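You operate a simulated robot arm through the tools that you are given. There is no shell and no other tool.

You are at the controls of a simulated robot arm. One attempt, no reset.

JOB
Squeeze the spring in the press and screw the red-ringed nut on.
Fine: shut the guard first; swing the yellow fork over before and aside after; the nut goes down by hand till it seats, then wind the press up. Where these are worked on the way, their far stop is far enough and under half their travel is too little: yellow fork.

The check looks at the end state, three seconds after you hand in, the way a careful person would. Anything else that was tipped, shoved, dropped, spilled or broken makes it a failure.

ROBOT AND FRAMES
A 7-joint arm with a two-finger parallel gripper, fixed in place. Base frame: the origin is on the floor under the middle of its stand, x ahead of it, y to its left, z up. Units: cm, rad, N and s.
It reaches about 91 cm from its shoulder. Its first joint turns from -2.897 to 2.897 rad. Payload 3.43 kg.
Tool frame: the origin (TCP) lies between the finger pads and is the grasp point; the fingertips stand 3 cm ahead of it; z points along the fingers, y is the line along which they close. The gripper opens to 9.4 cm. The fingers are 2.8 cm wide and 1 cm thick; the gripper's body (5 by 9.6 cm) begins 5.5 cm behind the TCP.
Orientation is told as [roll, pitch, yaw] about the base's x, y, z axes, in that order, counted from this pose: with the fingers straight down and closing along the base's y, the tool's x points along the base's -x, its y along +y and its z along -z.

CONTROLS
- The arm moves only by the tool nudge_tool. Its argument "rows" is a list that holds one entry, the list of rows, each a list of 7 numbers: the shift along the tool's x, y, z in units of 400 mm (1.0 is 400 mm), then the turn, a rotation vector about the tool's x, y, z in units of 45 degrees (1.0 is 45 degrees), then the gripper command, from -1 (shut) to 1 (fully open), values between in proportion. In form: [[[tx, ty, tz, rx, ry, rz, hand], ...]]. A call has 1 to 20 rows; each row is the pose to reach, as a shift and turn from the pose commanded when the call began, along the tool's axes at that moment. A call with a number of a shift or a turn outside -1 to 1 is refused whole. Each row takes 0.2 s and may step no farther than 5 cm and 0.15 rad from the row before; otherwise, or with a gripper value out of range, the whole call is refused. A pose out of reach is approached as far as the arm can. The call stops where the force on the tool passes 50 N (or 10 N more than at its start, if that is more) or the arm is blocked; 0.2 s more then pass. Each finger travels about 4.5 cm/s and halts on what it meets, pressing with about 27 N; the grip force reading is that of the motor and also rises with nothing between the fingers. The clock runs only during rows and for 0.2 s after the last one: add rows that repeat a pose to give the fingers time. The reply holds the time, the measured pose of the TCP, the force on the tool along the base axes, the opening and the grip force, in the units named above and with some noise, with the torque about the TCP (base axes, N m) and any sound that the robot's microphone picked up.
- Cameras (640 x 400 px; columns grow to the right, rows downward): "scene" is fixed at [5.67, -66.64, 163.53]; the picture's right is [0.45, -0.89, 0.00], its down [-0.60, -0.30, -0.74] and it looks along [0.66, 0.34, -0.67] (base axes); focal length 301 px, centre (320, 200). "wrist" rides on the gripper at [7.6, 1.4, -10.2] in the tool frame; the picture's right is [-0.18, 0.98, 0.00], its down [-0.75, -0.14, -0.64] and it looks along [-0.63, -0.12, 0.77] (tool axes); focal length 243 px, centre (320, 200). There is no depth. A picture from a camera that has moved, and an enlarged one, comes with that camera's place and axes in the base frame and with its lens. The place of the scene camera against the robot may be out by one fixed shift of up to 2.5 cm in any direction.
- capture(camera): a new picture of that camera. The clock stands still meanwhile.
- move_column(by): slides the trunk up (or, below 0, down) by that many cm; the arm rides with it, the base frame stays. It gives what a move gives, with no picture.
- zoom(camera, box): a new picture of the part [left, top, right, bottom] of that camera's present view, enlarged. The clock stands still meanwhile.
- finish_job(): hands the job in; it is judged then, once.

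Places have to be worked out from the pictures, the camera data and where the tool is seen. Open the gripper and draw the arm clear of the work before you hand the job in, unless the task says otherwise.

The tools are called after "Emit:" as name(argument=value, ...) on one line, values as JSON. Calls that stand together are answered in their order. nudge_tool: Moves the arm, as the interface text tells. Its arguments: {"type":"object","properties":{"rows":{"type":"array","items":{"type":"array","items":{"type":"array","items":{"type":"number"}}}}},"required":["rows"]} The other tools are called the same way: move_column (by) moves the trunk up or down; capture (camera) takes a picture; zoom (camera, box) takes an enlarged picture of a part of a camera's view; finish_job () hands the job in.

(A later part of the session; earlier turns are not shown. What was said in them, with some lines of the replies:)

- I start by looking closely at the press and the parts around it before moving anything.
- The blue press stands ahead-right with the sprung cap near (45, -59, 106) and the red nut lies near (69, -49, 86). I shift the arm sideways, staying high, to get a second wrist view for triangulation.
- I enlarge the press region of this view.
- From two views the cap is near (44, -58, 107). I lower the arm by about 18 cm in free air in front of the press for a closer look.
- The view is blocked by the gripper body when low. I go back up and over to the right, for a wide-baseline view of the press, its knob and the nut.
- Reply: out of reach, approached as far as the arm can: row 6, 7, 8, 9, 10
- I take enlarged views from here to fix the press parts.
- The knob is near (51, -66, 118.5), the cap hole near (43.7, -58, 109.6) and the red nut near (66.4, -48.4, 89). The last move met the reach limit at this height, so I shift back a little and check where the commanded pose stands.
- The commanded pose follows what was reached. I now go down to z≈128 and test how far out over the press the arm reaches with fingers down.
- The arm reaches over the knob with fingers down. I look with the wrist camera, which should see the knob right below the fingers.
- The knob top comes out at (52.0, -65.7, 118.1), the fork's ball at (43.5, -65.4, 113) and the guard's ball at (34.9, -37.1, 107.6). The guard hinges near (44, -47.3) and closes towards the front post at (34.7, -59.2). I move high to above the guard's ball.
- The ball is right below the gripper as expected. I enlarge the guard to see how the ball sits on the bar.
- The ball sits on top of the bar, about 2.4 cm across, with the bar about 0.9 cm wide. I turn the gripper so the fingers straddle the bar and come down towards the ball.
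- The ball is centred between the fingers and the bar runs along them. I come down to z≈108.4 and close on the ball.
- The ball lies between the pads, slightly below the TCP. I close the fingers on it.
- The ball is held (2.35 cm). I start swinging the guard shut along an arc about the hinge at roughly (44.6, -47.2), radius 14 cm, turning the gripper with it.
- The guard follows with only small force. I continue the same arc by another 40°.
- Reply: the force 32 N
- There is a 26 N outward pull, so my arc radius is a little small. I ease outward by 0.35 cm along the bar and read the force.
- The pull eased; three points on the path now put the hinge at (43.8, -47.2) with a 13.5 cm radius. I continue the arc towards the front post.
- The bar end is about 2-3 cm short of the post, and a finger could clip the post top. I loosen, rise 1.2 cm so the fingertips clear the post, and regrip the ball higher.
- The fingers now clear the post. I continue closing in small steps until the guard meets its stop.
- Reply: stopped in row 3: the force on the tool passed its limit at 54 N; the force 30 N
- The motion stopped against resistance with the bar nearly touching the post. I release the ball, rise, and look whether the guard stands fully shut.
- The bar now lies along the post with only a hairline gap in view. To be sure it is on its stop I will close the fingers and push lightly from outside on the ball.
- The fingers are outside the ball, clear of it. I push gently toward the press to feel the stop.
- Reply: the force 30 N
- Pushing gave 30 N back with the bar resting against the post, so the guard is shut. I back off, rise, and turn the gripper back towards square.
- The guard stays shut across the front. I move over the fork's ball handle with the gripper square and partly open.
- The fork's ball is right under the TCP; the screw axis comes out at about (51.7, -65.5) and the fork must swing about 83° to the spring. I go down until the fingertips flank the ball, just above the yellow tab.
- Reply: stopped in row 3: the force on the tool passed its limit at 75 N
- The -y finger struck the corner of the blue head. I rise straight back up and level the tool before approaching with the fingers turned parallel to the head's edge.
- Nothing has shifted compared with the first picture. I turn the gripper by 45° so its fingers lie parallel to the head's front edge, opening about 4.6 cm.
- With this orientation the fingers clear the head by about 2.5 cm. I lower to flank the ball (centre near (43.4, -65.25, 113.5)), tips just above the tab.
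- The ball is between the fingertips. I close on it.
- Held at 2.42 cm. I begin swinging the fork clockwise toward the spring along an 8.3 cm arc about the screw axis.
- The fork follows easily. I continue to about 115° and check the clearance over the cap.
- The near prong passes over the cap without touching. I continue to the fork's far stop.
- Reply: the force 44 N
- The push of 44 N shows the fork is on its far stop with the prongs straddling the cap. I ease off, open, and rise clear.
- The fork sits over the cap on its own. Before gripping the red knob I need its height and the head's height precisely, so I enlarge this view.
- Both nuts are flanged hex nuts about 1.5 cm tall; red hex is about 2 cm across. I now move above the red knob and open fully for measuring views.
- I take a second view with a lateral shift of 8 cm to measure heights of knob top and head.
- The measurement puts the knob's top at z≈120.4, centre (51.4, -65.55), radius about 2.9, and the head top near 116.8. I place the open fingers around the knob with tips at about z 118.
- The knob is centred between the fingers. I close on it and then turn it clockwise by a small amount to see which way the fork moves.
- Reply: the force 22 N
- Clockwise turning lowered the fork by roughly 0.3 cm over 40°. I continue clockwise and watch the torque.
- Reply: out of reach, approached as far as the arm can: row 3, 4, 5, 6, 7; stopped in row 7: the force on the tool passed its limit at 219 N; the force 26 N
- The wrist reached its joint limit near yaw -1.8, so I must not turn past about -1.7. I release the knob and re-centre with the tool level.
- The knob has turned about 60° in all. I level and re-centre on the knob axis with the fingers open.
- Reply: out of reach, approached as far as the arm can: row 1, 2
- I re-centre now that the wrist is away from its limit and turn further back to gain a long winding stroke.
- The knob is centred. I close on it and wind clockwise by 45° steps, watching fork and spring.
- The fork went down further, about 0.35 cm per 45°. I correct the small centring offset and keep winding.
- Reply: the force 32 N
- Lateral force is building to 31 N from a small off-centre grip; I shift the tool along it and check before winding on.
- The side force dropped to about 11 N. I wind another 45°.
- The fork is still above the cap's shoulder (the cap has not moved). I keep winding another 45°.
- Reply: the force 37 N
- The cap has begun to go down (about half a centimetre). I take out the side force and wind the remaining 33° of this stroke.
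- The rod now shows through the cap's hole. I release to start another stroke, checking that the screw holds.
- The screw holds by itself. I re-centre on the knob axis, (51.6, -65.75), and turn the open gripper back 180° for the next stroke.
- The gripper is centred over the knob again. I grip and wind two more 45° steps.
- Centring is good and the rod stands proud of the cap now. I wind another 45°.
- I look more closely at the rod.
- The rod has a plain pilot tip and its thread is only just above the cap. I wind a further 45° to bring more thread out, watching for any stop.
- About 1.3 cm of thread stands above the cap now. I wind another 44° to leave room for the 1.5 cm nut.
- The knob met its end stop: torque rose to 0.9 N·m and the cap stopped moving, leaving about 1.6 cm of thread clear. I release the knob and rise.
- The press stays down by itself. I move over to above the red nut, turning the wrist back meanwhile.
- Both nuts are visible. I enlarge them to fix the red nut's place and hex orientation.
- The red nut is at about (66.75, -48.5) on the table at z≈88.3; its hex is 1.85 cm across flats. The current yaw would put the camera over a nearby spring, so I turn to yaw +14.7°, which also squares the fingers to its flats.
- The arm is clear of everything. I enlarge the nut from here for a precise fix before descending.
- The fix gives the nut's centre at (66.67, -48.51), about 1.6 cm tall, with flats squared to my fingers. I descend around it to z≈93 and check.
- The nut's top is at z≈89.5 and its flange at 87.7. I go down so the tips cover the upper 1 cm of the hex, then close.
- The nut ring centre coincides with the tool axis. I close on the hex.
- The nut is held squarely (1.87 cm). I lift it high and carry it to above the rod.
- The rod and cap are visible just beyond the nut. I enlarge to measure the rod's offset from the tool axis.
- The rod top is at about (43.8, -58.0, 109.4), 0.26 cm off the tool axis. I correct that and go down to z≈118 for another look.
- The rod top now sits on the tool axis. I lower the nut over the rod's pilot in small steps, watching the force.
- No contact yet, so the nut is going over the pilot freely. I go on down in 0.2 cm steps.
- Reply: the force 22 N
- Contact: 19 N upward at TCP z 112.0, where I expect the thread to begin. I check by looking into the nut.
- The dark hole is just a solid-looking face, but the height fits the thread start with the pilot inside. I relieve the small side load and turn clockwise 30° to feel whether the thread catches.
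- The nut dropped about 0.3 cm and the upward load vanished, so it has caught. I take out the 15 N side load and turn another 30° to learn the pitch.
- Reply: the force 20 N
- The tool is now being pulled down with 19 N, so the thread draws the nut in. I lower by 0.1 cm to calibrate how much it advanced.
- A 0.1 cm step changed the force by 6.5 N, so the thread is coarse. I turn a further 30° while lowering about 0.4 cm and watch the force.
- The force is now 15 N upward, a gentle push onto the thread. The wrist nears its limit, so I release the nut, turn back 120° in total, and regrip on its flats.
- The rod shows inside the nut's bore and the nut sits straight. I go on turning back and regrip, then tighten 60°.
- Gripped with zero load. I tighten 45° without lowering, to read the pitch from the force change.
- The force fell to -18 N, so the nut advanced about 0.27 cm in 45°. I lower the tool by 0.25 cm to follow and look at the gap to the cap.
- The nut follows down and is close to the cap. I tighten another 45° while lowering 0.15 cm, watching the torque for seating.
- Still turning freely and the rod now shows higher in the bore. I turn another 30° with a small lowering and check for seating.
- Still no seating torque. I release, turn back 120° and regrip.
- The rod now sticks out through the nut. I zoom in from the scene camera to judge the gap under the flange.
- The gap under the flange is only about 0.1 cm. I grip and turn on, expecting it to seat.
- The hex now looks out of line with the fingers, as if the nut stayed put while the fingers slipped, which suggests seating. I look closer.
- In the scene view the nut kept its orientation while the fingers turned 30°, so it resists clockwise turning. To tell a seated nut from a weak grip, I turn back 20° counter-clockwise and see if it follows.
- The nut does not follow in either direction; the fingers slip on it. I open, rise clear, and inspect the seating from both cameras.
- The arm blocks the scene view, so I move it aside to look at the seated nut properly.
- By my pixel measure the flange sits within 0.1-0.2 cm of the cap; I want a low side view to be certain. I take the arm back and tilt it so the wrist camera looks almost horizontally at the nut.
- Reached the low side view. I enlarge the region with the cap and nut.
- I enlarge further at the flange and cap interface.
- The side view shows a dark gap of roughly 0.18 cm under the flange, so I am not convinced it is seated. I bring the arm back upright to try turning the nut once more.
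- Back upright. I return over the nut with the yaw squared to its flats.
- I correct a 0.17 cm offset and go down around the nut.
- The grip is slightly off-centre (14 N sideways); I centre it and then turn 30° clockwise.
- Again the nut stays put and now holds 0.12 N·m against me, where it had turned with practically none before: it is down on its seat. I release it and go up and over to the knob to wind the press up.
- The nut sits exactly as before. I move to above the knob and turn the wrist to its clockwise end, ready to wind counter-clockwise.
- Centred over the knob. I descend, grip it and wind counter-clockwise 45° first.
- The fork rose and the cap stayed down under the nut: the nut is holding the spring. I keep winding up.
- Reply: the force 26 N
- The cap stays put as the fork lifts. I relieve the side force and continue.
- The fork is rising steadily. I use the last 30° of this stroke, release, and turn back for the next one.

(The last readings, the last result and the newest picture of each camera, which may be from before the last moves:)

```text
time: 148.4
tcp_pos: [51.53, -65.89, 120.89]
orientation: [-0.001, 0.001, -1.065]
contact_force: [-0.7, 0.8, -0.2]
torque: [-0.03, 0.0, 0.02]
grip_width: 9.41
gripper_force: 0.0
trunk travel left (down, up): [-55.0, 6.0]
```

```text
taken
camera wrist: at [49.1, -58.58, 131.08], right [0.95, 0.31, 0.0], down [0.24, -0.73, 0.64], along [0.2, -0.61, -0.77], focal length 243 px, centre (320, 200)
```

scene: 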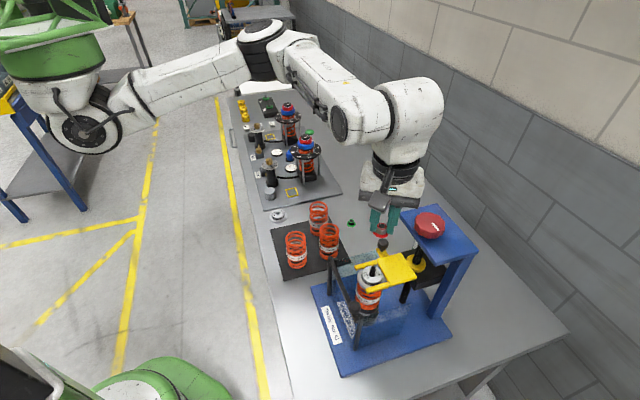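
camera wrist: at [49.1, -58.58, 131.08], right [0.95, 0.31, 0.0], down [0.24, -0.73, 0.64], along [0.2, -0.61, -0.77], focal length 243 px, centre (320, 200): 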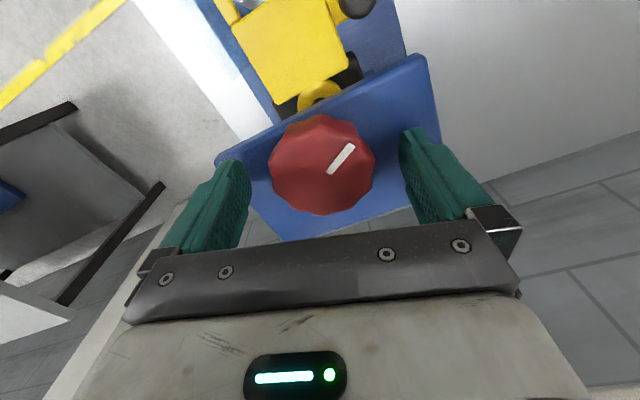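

About 211° is wound back so far. I turn to the clockwise end again with a small re-centring, and grip.

Emit:
nudge_tool(rows=[[[0.0018, 0.0035, 0, 0, 0, 0.19, 1], [0.0018, 0.0035, 0, 0, 0, 0.38, 1], [0.0018, 0.0035, 0, 0, 0, 0.57, 1], [0.0018, 0.0035, 0, 0, 0, 0.76, 1], [0.0018, 0.0035, 0, 0, 0, 0.77, 1], [0.0018, 0.0035, 0, 0, 0, 0.77, -1], [0.0018, 0.0035, 0, 0, 0, 0.77, -1], [0.0018, 0.0035, 0, 0, 0, 0.77, -1], [0.0018, 0.0035, 0, 0, 0, 0.77, -1]]])

Emit:
nudge_tool(rows=[[[0, 0, 0, 0, 0, -0.17, -1], [0, 0, 0, 0, 0, -0.34, -1], [0, 0, 0, 0, 0, -0.51, -1], [0, 0, 0, 0, 0, -0.68, -1], [0, 0, 0, 0, 0, -0.85, -1], [0, 0, 0, 0, 0, -1, -1]]])

```text
time: 150.4
tcp_pos: [51.59, -65.74, 120.8]
orientation: [-0.003, 0.003, -1.668]
contact_force: [-1.7, 2.4, -1.8]
torque: [-0.1, -0.19, -0.03]
grip_width: 5.73
gripper_force: 45.2
trunk travel left (down, up): [-55.0, 6.0]
```

```text
time: 151.8
tcp_pos: [51.56, -65.74, 120.78]
orientation: [-0.001, 0.004, -0.882]
contact_force: [-2.3, 1.7, -3.5]
torque: [-0.71, -0.04, -0.02]
grip_width: 5.69
gripper_force: 45.0
trunk travel left (down, up): [-55.0, 6.0]
```

Centred with little side force. I wind on by two more 45° steps.

Emit:
nudge_tool(rows=[[[0, 0, 0, 0, 0, -0.17, -1], [0, 0, 0, 0, 0, -0.34, -1], [0, 0, 0, 0, 0, -0.51, -1], [0, 0, 0, 0, 0, -0.68, -1], [0, 0, 0, 0, 0, -0.85, -1], [0, 0, 0, 0, 0, -1, -1]]])

Emit:
nudge_tool(rows=[[[0, 0, 0, 0, 0, -0.17, -1], [0, 0, 0, 0, 0, -0.34, -1], [0, 0, 0, 0, 0, -0.51, -1], [0, 0, 0, 0, 0, -0.68, -1], [0, 0, 0, 0, 0, -0.85, -1], [0, 0, 0, 0, 0, -1, -1]]])

Emit:
zoom(camera="scene", box=[330, 190, 490, 290])

```text
time: 153.2
tcp_pos: [51.59, -65.88, 120.78]
orientation: [0.001, 0.004, -0.096]
contact_force: [-3.2, 2.0, -3.8]
torque: [-0.78, 0.7, -0.03]
grip_width: 5.67
gripper_force: 44.7
trunk travel left (down, up): [-55.0, 6.0]
```

```text
time: 154.6
tcp_pos: [51.66, -65.69, 120.87]
orientation: [0.003, 0.0, 0.691]
contact_force: [-4.9, 6.9, -4.6]
torque: [-0.66, 0.64, -0.03]
grip_width: 5.68
gripper_force: 44.9
trunk travel left (down, up): [-55.0, 6.0]
```

```text
4.00 times, centred on (410, 240) of scene
camera zoom: at [5.67, -66.64, 163.53], right [0.45, -0.89, 0.0], down [-0.6, -0.3, -0.74], along [0.66, 0.34, -0.67], focal length 1204 px, centre (-40, 40)
```

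zoom: 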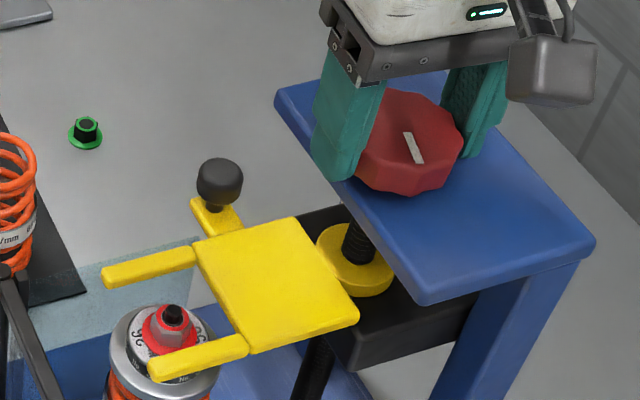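

The fork is about 1 cm short of its starting height. I wind the next two 45° steps.

Emit:
nudge_tool(rows=[[[0, 0, 0, 0, 0, -0.17, -1], [0, 0, 0, 0, 0, -0.34, -1], [0, 0, 0, 0, 0, -0.51, -1], [0, 0, 0, 0, 0, -0.68, -1], [0, 0, 0, 0, 0, -0.85, -1], [0, 0, 0, 0, 0, -1, -1]]])

Emit:
nudge_tool(rows=[[[0, 0, 0, 0, 0, -0.17, -1], [0, 0, 0, 0, 0, -0.34, -1], [0, 0, 0, 0, 0, -0.51, -1], [0, 0, 0, 0, 0, -0.68, -1], [0, 0, 0, 0, 0, -0.8, -1]]])

Emit:
zoom(camera="scene", box=[330, 190, 490, 290])

```text
time: 156.0
tcp_pos: [51.65, -65.7, 120.84]
orientation: [0.003, -0.003, 1.476]
contact_force: [-5.7, 12.3, -7.4]
torque: [-0.07, 0.39, -0.03]
grip_width: 5.68
gripper_force: 45.3
trunk travel left (down, up): [-55.0, 6.0]
```

```text
time: 157.2
tcp_pos: [51.6, -65.81, 120.88]
orientation: [0.002, -0.005, 2.103]
contact_force: [-7.6, 12.6, -6.2]
torque: [-0.11, 0.03, -0.04]
grip_width: 5.69
gripper_force: 44.5
trunk travel left (down, up): [-55.0, 6.0]
```

```text
4.00 times, centred on (410, 240) of scene
camera zoom: at [5.67, -66.64, 163.53], right [0.45, -0.89, 0.0], down [-0.6, -0.3, -0.74], along [0.66, 0.34, -0.67], focal length 1204 px, centre (-40, 40)
```

zoom: 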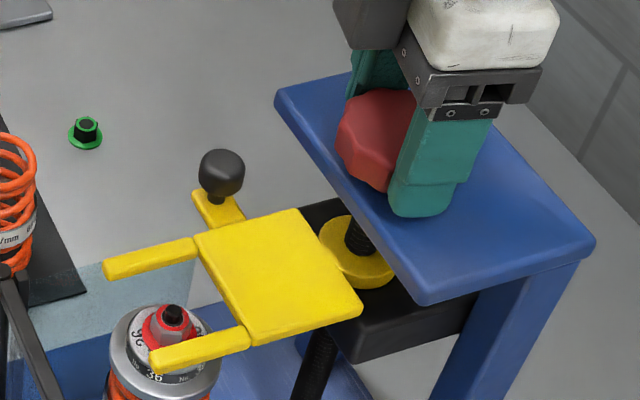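

Nearly at the starting height. I add another 15° and see if the top stop is felt.

Emit:
nudge_tool(rows=[[[0, 0, 0, 0, 0, -0.12, -1], [0, 0, 0, 0, 0, -0.24, -1], [0, 0, 0, 0, 0, -0.36, -1]]])

Emit:
zoom(camera="scene", box=[330, 190, 490, 290])

```text
time: 158.0
tcp_pos: [51.69, -65.74, 120.88]
orientation: [0.001, -0.002, 2.384]
contact_force: [-6.5, 10.4, -5.0]
torque: [0.27, 0.89, -0.06]
grip_width: 5.66
gripper_force: 45.4
trunk travel left (down, up): [-55.0, 6.0]
```

```text
4.00 times, centred on (410, 240) of scene
camera zoom: at [5.67, -66.64, 163.53], right [0.45, -0.89, 0.0], down [-0.6, -0.3, -0.74], along [0.66, 0.34, -0.67], focal length 1204 px, centre (-40, 40)
```

zoom: 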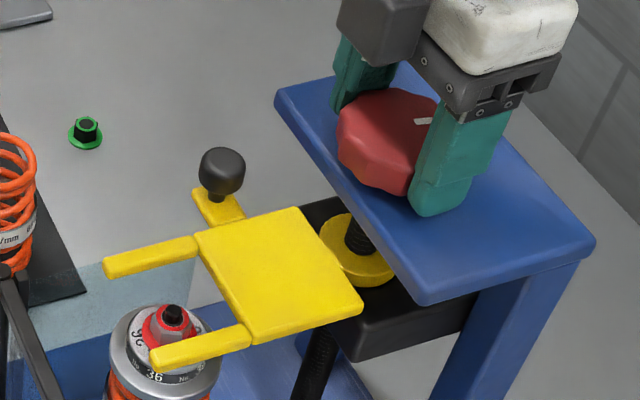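

The knob's mark is back at its starting direction. I try a few degrees more to feel for the top stop.

Emit:
nudge_tool(rows=[[[0, 0, 0, 0, 0, -0.1, -1], [0, 0, 0, 0, 0, -0.2, -1], [0, 0, 0, 0, 0, -0.2, -1]]])

Emit:
zoom(camera="scene", box=[330, 190, 490, 290])

```text
time: 158.8
tcp_pos: [51.59, -65.75, 120.89]
orientation: [-0.001, -0.003, 2.541]
contact_force: [-8.5, 12.3, -6.7]
torque: [-0.21, 0.53, -0.05]
grip_width: 5.67
gripper_force: 44.6
trunk travel left (down, up): [-55.0, 6.0]
```

```text
4.00 times, centred on (410, 240) of scene
camera zoom: at [5.67, -66.64, 163.53], right [0.45, -0.89, 0.0], down [-0.6, -0.3, -0.74], along [0.66, 0.34, -0.67], focal length 1204 px, centre (-40, 40)
```

zoom: 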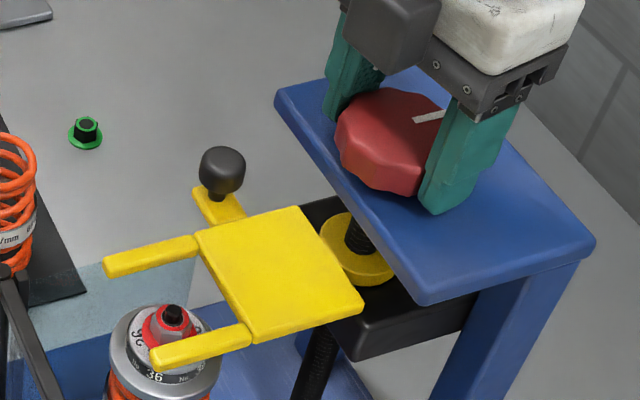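

No stop felt yet and the fork is level with its start. I wind a little more for margin.

Emit:
nudge_tool(rows=[[[0, 0, 0, 0, 0, -0.12, -1], [0, 0, 0, 0, 0, -0.24, -1], [0, 0, 0, 0, 0, -0.36, -1], [0, 0, 0, 0, 0, -0.36, -1]]])

Emit:
zoom(camera="scene", box=[330, 190, 490, 290])

```text
time: 159.8
tcp_pos: [51.7, -65.78, 121.0]
orientation: [0.002, 0.0, 2.826]
contact_force: [3.8, -2.5, 4.2]
torque: [0.1, 0.05, -0.7]
grip_width: 5.77
gripper_force: 45.6
trunk travel left (down, up): [-55.0, 6.0]
```

```text
4.00 times, centred on (410, 240) of scene
camera zoom: at [5.67, -66.64, 163.53], right [0.45, -0.89, 0.0], down [-0.6, -0.3, -0.74], along [0.66, 0.34, -0.67], focal length 1204 px, centre (-40, 40)
```

zoom: 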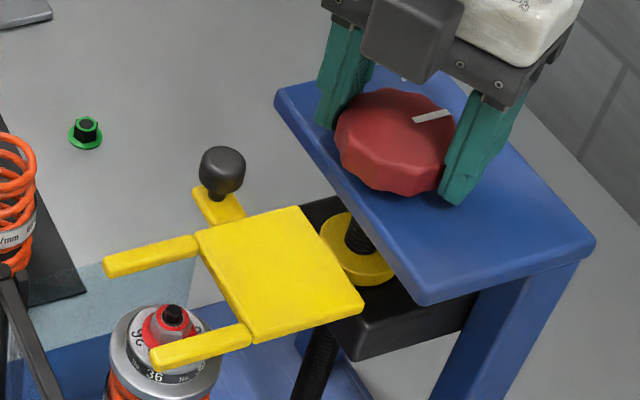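

The torque jumped to 0.7 N·m: the press is fully up at its top stop, mark back as at the start, with the nut holding the spring. I release the knob, rise, and turn the wrist back for the fork.

Emit:
nudge_tool(rows=[[[0, 0, 0, 0, 0, 0, 1], [0, 0, 0, 0, 0, 0, 1], [0, 0, 0, 0, 0, 0, 1], [0, 0, -0.08, 0, 0, 0, 1], [0, 0, -0.18, 0, 0, 0, 1], [0, 0, -0.25, 0, 0, 0, 1], [0, 0, -0.25, 0, 0, 0, 1]]])

Emit:
nudge_tool(rows=[[[0, 0, 0, 0, 0, 0.185, 1], [0, 0, 0, 0, 0, 0.37, 1], [0, 0, 0, 0, 0, 0.555, 1], [0, 0, 0, 0, 0, 0.74, 1], [0, 0, 0, 0, 0, 0.92, 1]]])

Emit:
nudge_tool(rows=[[[0, 0, 0, 0, 0, 0.185, 1], [0, 0, 0, 0, 0, 0.37, 1], [0, 0, 0, 0, 0, 0.555, 1], [0, 0, 0, 0, 0, 0.74, 1], [0, 0, 0, 0, 0, 0.92, 1]]])

Emit:
nudge_tool(rows=[[[0, 0, 0, 0, 0, 0.185, 1], [0, 0, 0, 0, 0, 0.37, 1], [0, 0, 0, 0, 0, 0.555, 1], [0, 0, 0, 0, 0, 0.74, 1], [0, 0, 0, 0, 0, 0.92, 1]]])

Emit:
nudge_tool(rows=[[[0, 0, 0, 0, 0, 0.185, 1], [0, 0, 0, 0, 0, 0.37, 1], [0, 0, 0, 0, 0, 0.555, 1], [0, 0, 0, 0, 0, 0.74, 1], [0, 0, 0, 0, 0, 0.92, 1]]])

Emit:
nudge_tool(rows=[[[0, 0, 0, 0, 0, 0.185, 0], [0, 0, 0, 0, 0, 0.37, 0], [0, 0, 0, 0, 0, 0.555, 0], [0, 0, 0, 0, 0, 0.74, 0], [0, 0, 0, 0, 0, 0.92, 0], [0, 0, 0, 0, 0, 0.92, 0]]])

Emit:
capture(camera="wrist")

```text
time: 161.4
tcp_pos: [51.6, -65.83, 130.79]
orientation: [-0.002, -0.004, 2.823]
contact_force: [0.3, 0.5, 0.1]
torque: [-0.03, 0.06, 0.0]
grip_width: 9.41
gripper_force: 0.1
trunk travel left (down, up): [-55.0, 6.0]
```

```text
time: 162.6
tcp_pos: [51.7, -65.8, 130.76]
orientation: [0.002, -0.003, 2.099]
contact_force: [0.4, -0.9, -0.2]
torque: [0.0, -0.02, 0.0]
grip_width: 9.4
gripper_force: 0.1
trunk travel left (down, up): [-55.0, 6.0]
```

```text
time: 163.8
tcp_pos: [51.72, -65.79, 130.74]
orientation: [0.003, -0.002, 1.376]
contact_force: [1.3, -1.1, 0.1]
torque: [-0.02, 0.03, 0.0]
grip_width: 9.4
gripper_force: 0.0
trunk travel left (down, up): [-55.0, 6.0]
```

```text
time: 165.0
tcp_pos: [51.7, -65.83, 130.77]
orientation: [0.004, 0.002, 0.653]
contact_force: [0.1, -0.1, -0.8]
torque: [0.0, -0.03, -0.01]
grip_width: 9.39
gripper_force: 0.1
trunk travel left (down, up): [-55.0, 6.0]
```

```text
time: 166.2
tcp_pos: [51.63, -65.94, 130.8]
orientation: [0.001, 0.002, -0.068]
contact_force: [-0.6, -0.2, -1.0]
torque: [-0.01, -0.02, -0.03]
grip_width: 9.42
gripper_force: 0.1
trunk travel left (down, up): [-55.0, 6.0]
```

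```text
time: 167.6
tcp_pos: [51.7, -65.84, 130.77]
orientation: [-0.001, 0.003, -0.791]
contact_force: [0.4, 0.6, -0.2]
torque: [0.0, -0.04, -0.02]
grip_width: 4.7
gripper_force: 0.1
trunk travel left (down, up): [-55.0, 6.0]
```

```text
taken
camera wrist: at [47.33, -59.41, 141.07], right [0.83, 0.56, 0.0], down [0.43, -0.64, 0.64], along [0.36, -0.53, -0.77], focal length 243 px, centre (320, 200)
```

wrist: 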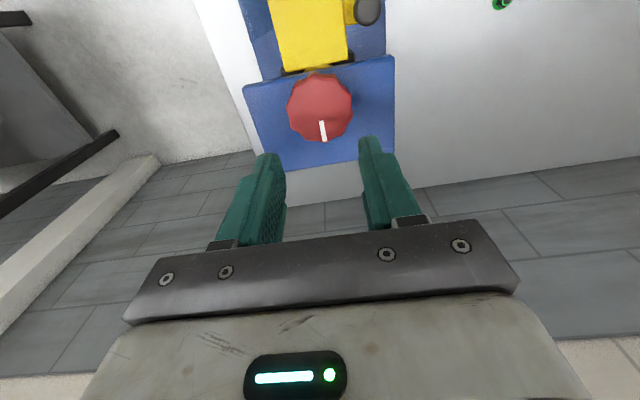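

I move across to above the fork's ball handle.

Emit:
nudge_tool(rows=[[[0.08, 0.069, 0.04, 0, 0, 0, 0], [0.1607, 0.1379, 0.08, 0, 0, 0, 0], [0.1607, 0.1379, 0.12, 0, 0, 0, 0], [0.1607, 0.1379, 0.12, 0, 0, 0, 0]]])

Emit:
zoom(camera="wrist", box=[240, 60, 400, 160])

```text
time: 168.6
tcp_pos: [51.08, -57.26, 126.01]
orientation: [-0.001, 0.003, -0.788]
contact_force: [-0.3, 0.5, 0.2]
torque: [0.04, 0.0, 0.01]
grip_width: 4.68
gripper_force: 0.0
trunk travel left (down, up): [-55.0, 6.0]
```

```text
4.00 times, centred on (320, 110) of wrist
camera zoom: at [46.77, -50.88, 136.31], right [0.83, 0.56, 0.0], down [0.43, -0.64, 0.64], along [0.36, -0.53, -0.77], focal length 970 px, centre (320, 560)
```

zoom: 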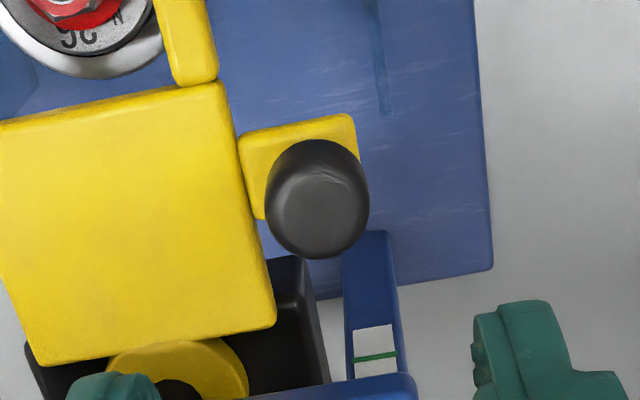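

The ball is slightly nearer the head than the tool axis; I correct 0.3 cm, descend to flank the ball, and close on it.

Emit:
nudge_tool(rows=[[[-0.0075, -0.002, 0.09, 0, 0, 0, 0], [-0.0075, -0.002, 0.17, 0, 0, 0, 0], [-0.0075, -0.002, 0.23, 0, 0, 0, 0], [-0.0075, -0.002, 0.26, 0, 0, 0, 0], [-0.0075, -0.002, 0.2725, 0, 0, 0, 0], [-0.0075, -0.002, 0.2725, 0, 0, 0, 0]]])

Emit:
zoom(camera="wrist", box=[200, 70, 440, 220])

```text
time: 170.0
tcp_pos: [51.16, -57.58, 115.19]
orientation: [-0.001, 0.003, -0.788]
contact_force: [0.5, -0.7, -0.4]
torque: [0.02, -0.01, 0.01]
grip_width: 4.73
gripper_force: 0.0
trunk travel left (down, up): [-55.0, 6.0]
```

```text
2.67 times, centred on (320, 145) of wrist
camera zoom: at [46.77, -51.17, 125.41], right [0.83, 0.56, 0.0], down [0.43, -0.64, 0.64], along [0.36, -0.53, -0.77], focal length 647 px, centre (320, 347)
```

zoom: 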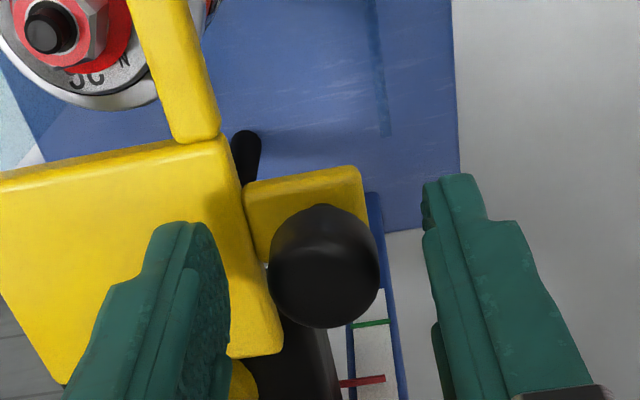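

The ball is between the fingertips. I close and begin swinging the fork back the other way, watching for contact as the prong passes over the rod.

Emit:
nudge_tool(rows=[[[0, 0, 0, 0, 0, 0, -1], [0, 0, 0, 0, 0, 0, -1], [0, 0, 0, 0, 0, 0, -1], [0, 0, 0, 0, 0, 0, -1]]])

Emit:
nudge_tool(rows=[[[0.015, -0.022, 0, 0, 0, 0, -1], [0.029, -0.0457, 0, 0, 0, 0, -1], [0.029, -0.0457, 0, 0, 0, 0, -1]]])

Emit:
zoom(camera="scene", box=[330, 190, 490, 290])

```text
time: 171.0
tcp_pos: [51.11, -57.54, 115.04]
orientation: [-0.001, 0.003, -0.789]
contact_force: [-0.3, 1.3, -0.8]
torque: [0.07, 0.0, -0.02]
grip_width: 2.44
gripper_force: 44.9
trunk travel left (down, up): [-55.0, 6.0]
```

```text
time: 171.8
tcp_pos: [49.14, -57.9, 115.03]
orientation: [0.0, 0.002, -0.788]
contact_force: [2.4, 13.1, 0.1]
torque: [0.29, -0.07, 0.45]
grip_width: 2.42
gripper_force: 45.2
trunk travel left (down, up): [-55.0, 6.0]
```

```text
4.00 times, centred on (410, 240) of scene
camera zoom: at [5.67, -66.64, 163.53], right [0.45, -0.89, 0.0], down [-0.6, -0.3, -0.74], along [0.66, 0.34, -0.67], focal length 1204 px, centre (-40, 40)
```

zoom: 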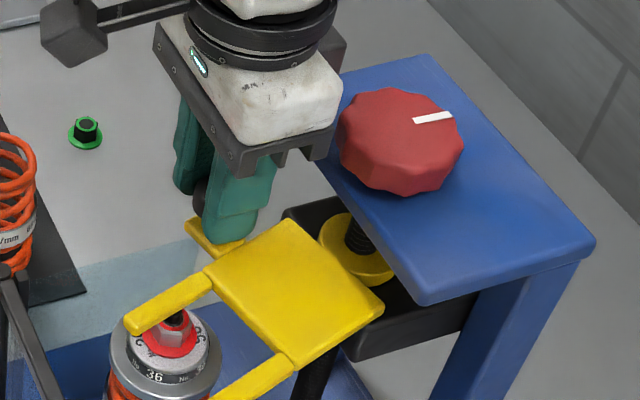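

The prong is about to pass over the rod. I continue in finer steps with a small outward correction.

Emit:
nudge_tool(rows=[[[0.01, -0.015, 0, 0, 0, 0, -1], [0.0155, -0.032, 0, 0, 0, 0, -1], [0.0181, -0.0508, 0, 0, 0, 0, -1], [0.02, -0.07, 0, 0, 0, 0, -1], [0.0214, -0.088, 0, 0, 0, 0, -1], [0.0204, -0.1049, 0, 0, 0, 0, -1]]])

Emit:
zoom(camera="scene", box=[330, 190, 490, 290])

```text
time: 173.2
tcp_pos: [45.53, -60.38, 115.2]
orientation: [0.001, 0.002, -0.788]
contact_force: [2.7, 5.7, -0.3]
torque: [0.34, -0.08, 0.43]
grip_width: 2.44
gripper_force: 44.7
trunk travel left (down, up): [-55.0, 6.0]
```

```text
4.00 times, centred on (410, 240) of scene
camera zoom: at [5.67, -66.64, 163.53], right [0.45, -0.89, 0.0], down [-0.6, -0.3, -0.74], along [0.66, 0.34, -0.67], focal length 1204 px, centre (-40, 40)
```

zoom: 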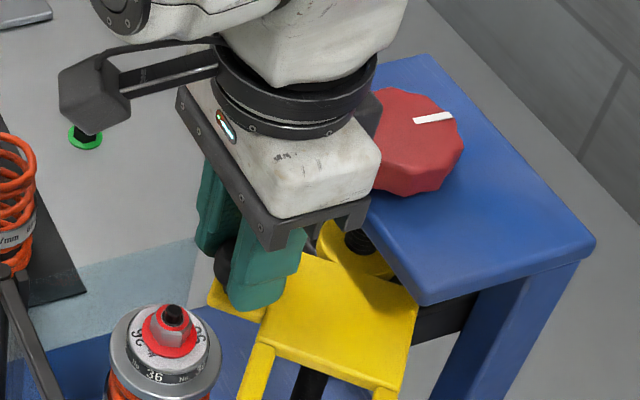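

The prong passed cleanly over the rod. I continue to the aside stop.

Emit:
nudge_tool(rows=[[[-0.005, -0.0265, 0, 0, 0, 0, -1], [-0.0119, -0.0528, 0, 0, 0, 0, -1], [-0.0235, -0.077, 0, 0, 0, 0, -1], [-0.037, -0.1008, 0, 0, 0, 0, -1], [-0.046, -0.112, 0, 0, 0, 0, -1], [-0.0553, -0.1233, 0, 0, 0, 0, -1], [-0.062, -0.13, 0, 0, 0, 0, -1]]])

Emit:
zoom(camera="scene", box=[330, 190, 490, 290])

```text
time: 174.8
tcp_pos: [43.66, -65.39, 115.01]
orientation: [0.005, 0.008, -0.79]
contact_force: [-0.8, 34.6, 1.4]
torque: [0.56, -0.56, 0.14]
grip_width: 2.41
gripper_force: 44.8
trunk travel left (down, up): [-55.0, 6.0]
```

```text
4.00 times, centred on (410, 240) of scene
camera zoom: at [5.67, -66.64, 163.53], right [0.45, -0.89, 0.0], down [-0.6, -0.3, -0.74], along [0.66, 0.34, -0.67], focal length 1204 px, centre (-40, 40)
```

zoom: 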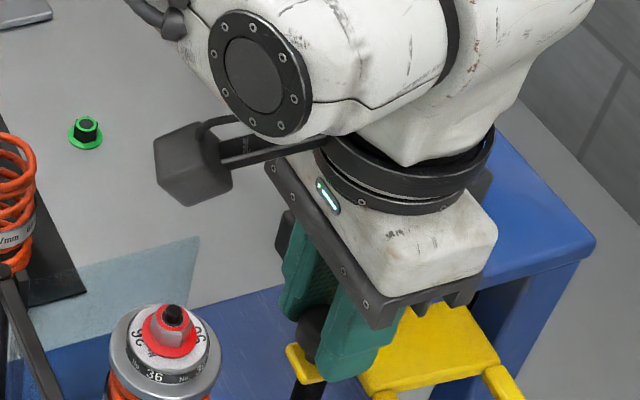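

The fork is back on its aside stop (35 N resisting, ball at its original place). I ease off, open, and rise clear.

Emit:
nudge_tool(rows=[[[0.005, 0.005, 0, 0, 0, 0, -1], [0.005, 0.005, 0, 0, 0, 0, 0], [0.005, 0.005, 0, 0, 0, 0, 0], [0.005, 0.005, 0, 0, 0, 0, 0], [0.005, 0.005, -0.1, 0, 0, 0, 0], [0.005, 0.005, -0.2, 0, 0, 0, 0], [0.005, 0.005, -0.32, 0, 0, 0, 0], [0.005, 0.005, -0.4, 0, 0, 0, 0], [0.005, 0.005, -0.4, 0, 0, 0, 0]]])

Emit:
capture(camera="scene")

Emit:
capture(camera="wrist")

```text
time: 176.8
tcp_pos: [43.5, -65.59, 131.11]
orientation: [0.0, 0.002, -0.789]
contact_force: [-0.2, -0.1, -0.8]
torque: [0.01, 0.06, 0.01]
grip_width: 4.7
gripper_force: 0.1
trunk travel left (down, up): [-55.0, 6.0]
```

```text
taken
```

scene: 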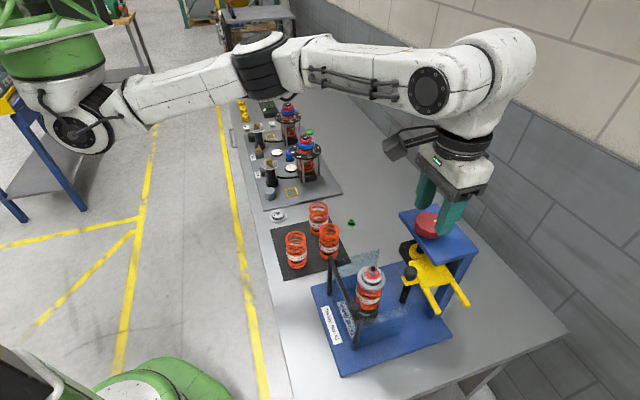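

```text
taken
camera wrist: at [39.14, -59.24, 141.43], right [0.83, 0.56, 0.0], down [0.43, -0.64, 0.64], along [0.36, -0.53, -0.77], focal length 243 px, centre (320, 200)
```

wrist: 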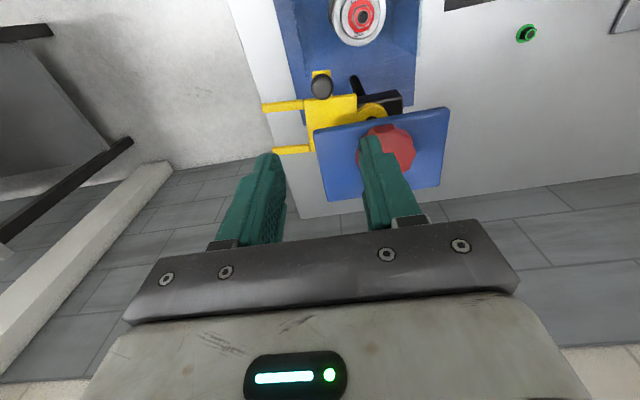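

The fork is aside and the press up. I check nut, cap and guard closely once more.

Emit:
zoom(camera="scene", box=[310, 240, 406, 320])

Emit:
zoom(camera="scene", box=[354, 255, 394, 280])

Emit:
zoom(camera="scene", box=[360, 200, 488, 320])

```text
5.00 times, centred on (358, 280) of scene
camera zoom: at [5.67, -66.64, 163.53], right [0.45, -0.89, 0.0], down [-0.6, -0.3, -0.74], along [0.66, 0.34, -0.67], focal length 1504 px, centre (130, -200)
```

zoom: 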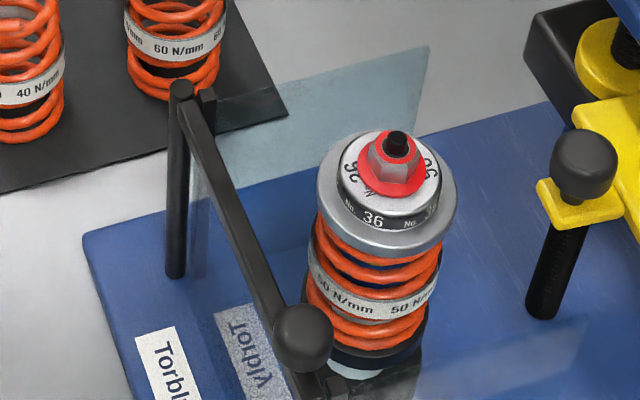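

```text
16.00 times, centred on (374, 268) of scene
camera zoom: at [5.67, -66.64, 163.53], right [0.45, -0.89, 0.0], down [-0.6, -0.3, -0.74], along [0.66, 0.34, -0.67], focal length 4814 px, centre (-544, -880)
```

zoom: 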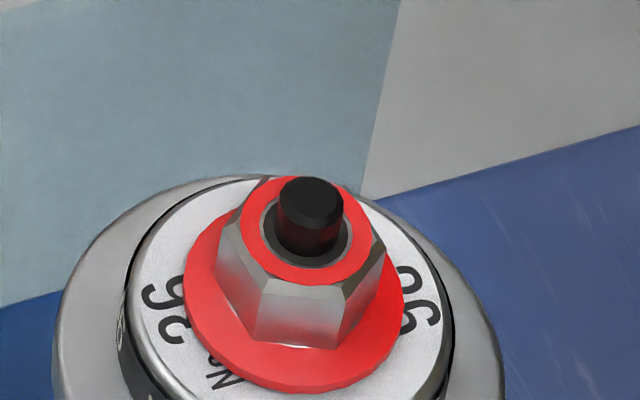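

```text
3.33 times, centred on (424, 260) of scene
camera zoom: at [5.67, -66.64, 163.53], right [0.45, -0.89, 0.0], down [-0.6, -0.3, -0.74], along [0.66, 0.34, -0.67], focal length 1003 px, centre (-27, 0)
```

zoom: 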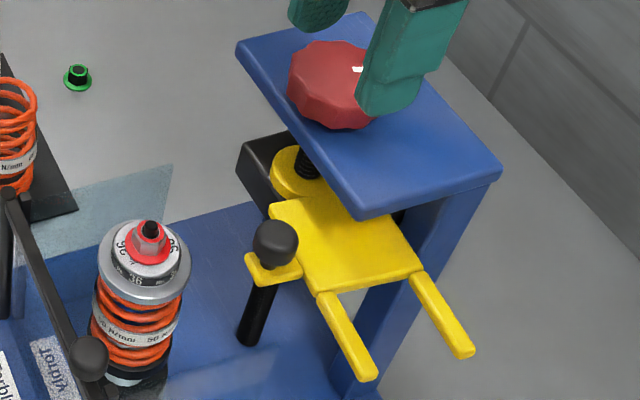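

Guard shut, press up, fork aside, and the nut holds the squeezed spring; all other parts stand as before. I open the gripper and draw the arm well clear.

Emit:
nudge_tool(rows=[[[0, 0, -0.1, 0, 0, 0, 1], [0.08, 0.03, -0.15, 0, 0, 0, 1], [0.18, 0.064, -0.18, 0, 0, 0, 1], [0.28, 0.1, -0.2, 0, 0, 0, 1], [0.38, 0.135, -0.22, 0, 0, 0, 1], [0.48, 0.17, -0.23, 0, 0, 0, 1], [0.58, 0.206, -0.24, 0, 0, 0, 1], [0.67, 0.238, -0.25, 0, 0, 0, 1], [0.745, 0.264, -0.25, 0, 0, 0, 1], [0.745, 0.264, -0.25, 0, 0, 0, 1]]])

Emit:
capture(camera="scene")

Emit:
zoom(camera="scene", box=[240, 190, 480, 340])

```text
time: 179.0
tcp_pos: [29.93, -36.99, 141.26]
orientation: [0.002, 0.001, -0.789]
contact_force: [0.3, 0.6, -0.4]
torque: [0.02, 0.01, -0.01]
grip_width: 9.38
gripper_force: 0.0
trunk travel left (down, up): [-55.0, 6.0]
```

```text
taken
```

scene: 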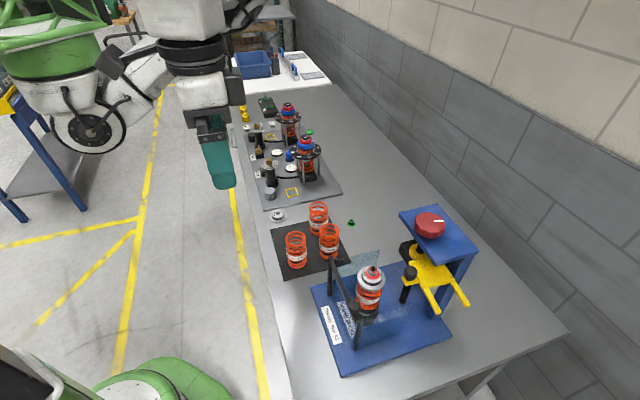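

```text
2.67 times, centred on (360, 265) of scene
camera zoom: at [5.67, -66.64, 163.53], right [0.45, -0.89, 0.0], down [-0.6, -0.3, -0.74], along [0.66, 0.34, -0.67], focal length 802 px, centre (213, 27)
```

zoom: 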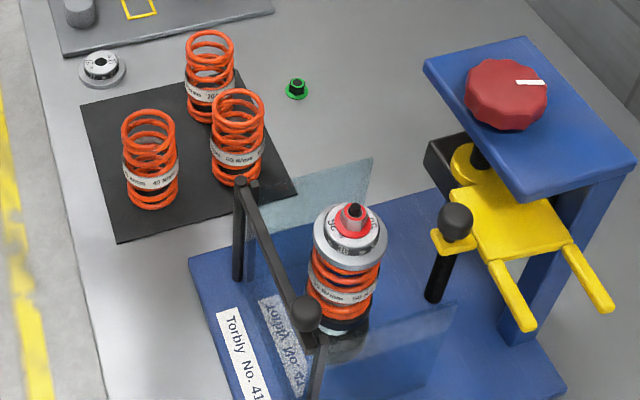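

The final view shows the guard shut, fork aside, press wound up, nut seated and everything else untouched, with the arm clear and open. I hand in the job.

Emit:
finish_job()

```text
The job is handed in.
```

I've handed the job in: the spring is squeezed and the red-ringed nut is on and holding it. The verdict wasn't reported back to me.

- **Guard:** I shut it first. It rests against the front post and pushed back with about 30 N when I tested it.
- **Fork:** I swung it over the cap to its far stop before winding. Afterwards I swung it back to its aside stop.
- **Nut:** It turned down freely until it would turn no further in either direction. A side view before winding up seemed to show a gap of about 0.18 cm under the flange. The cap didn't rise at all as the fork lifted off it, so I took the nut as seated.
- **Press:** I wound it down to its bottom stop, then back up to its top stop.
- **Surroundings:** Early on, one finger bumped the corner of the blue press head at up to 75 N. I compared pictures afterwards and nothing had moved. Later, while I was turning the press knob, the wrist reached its joint limit and the force reached 219 N before the move stopped. In the last pictures I saw nothing tipped or shifted.

The gripper is open and the arm is clear of the work.
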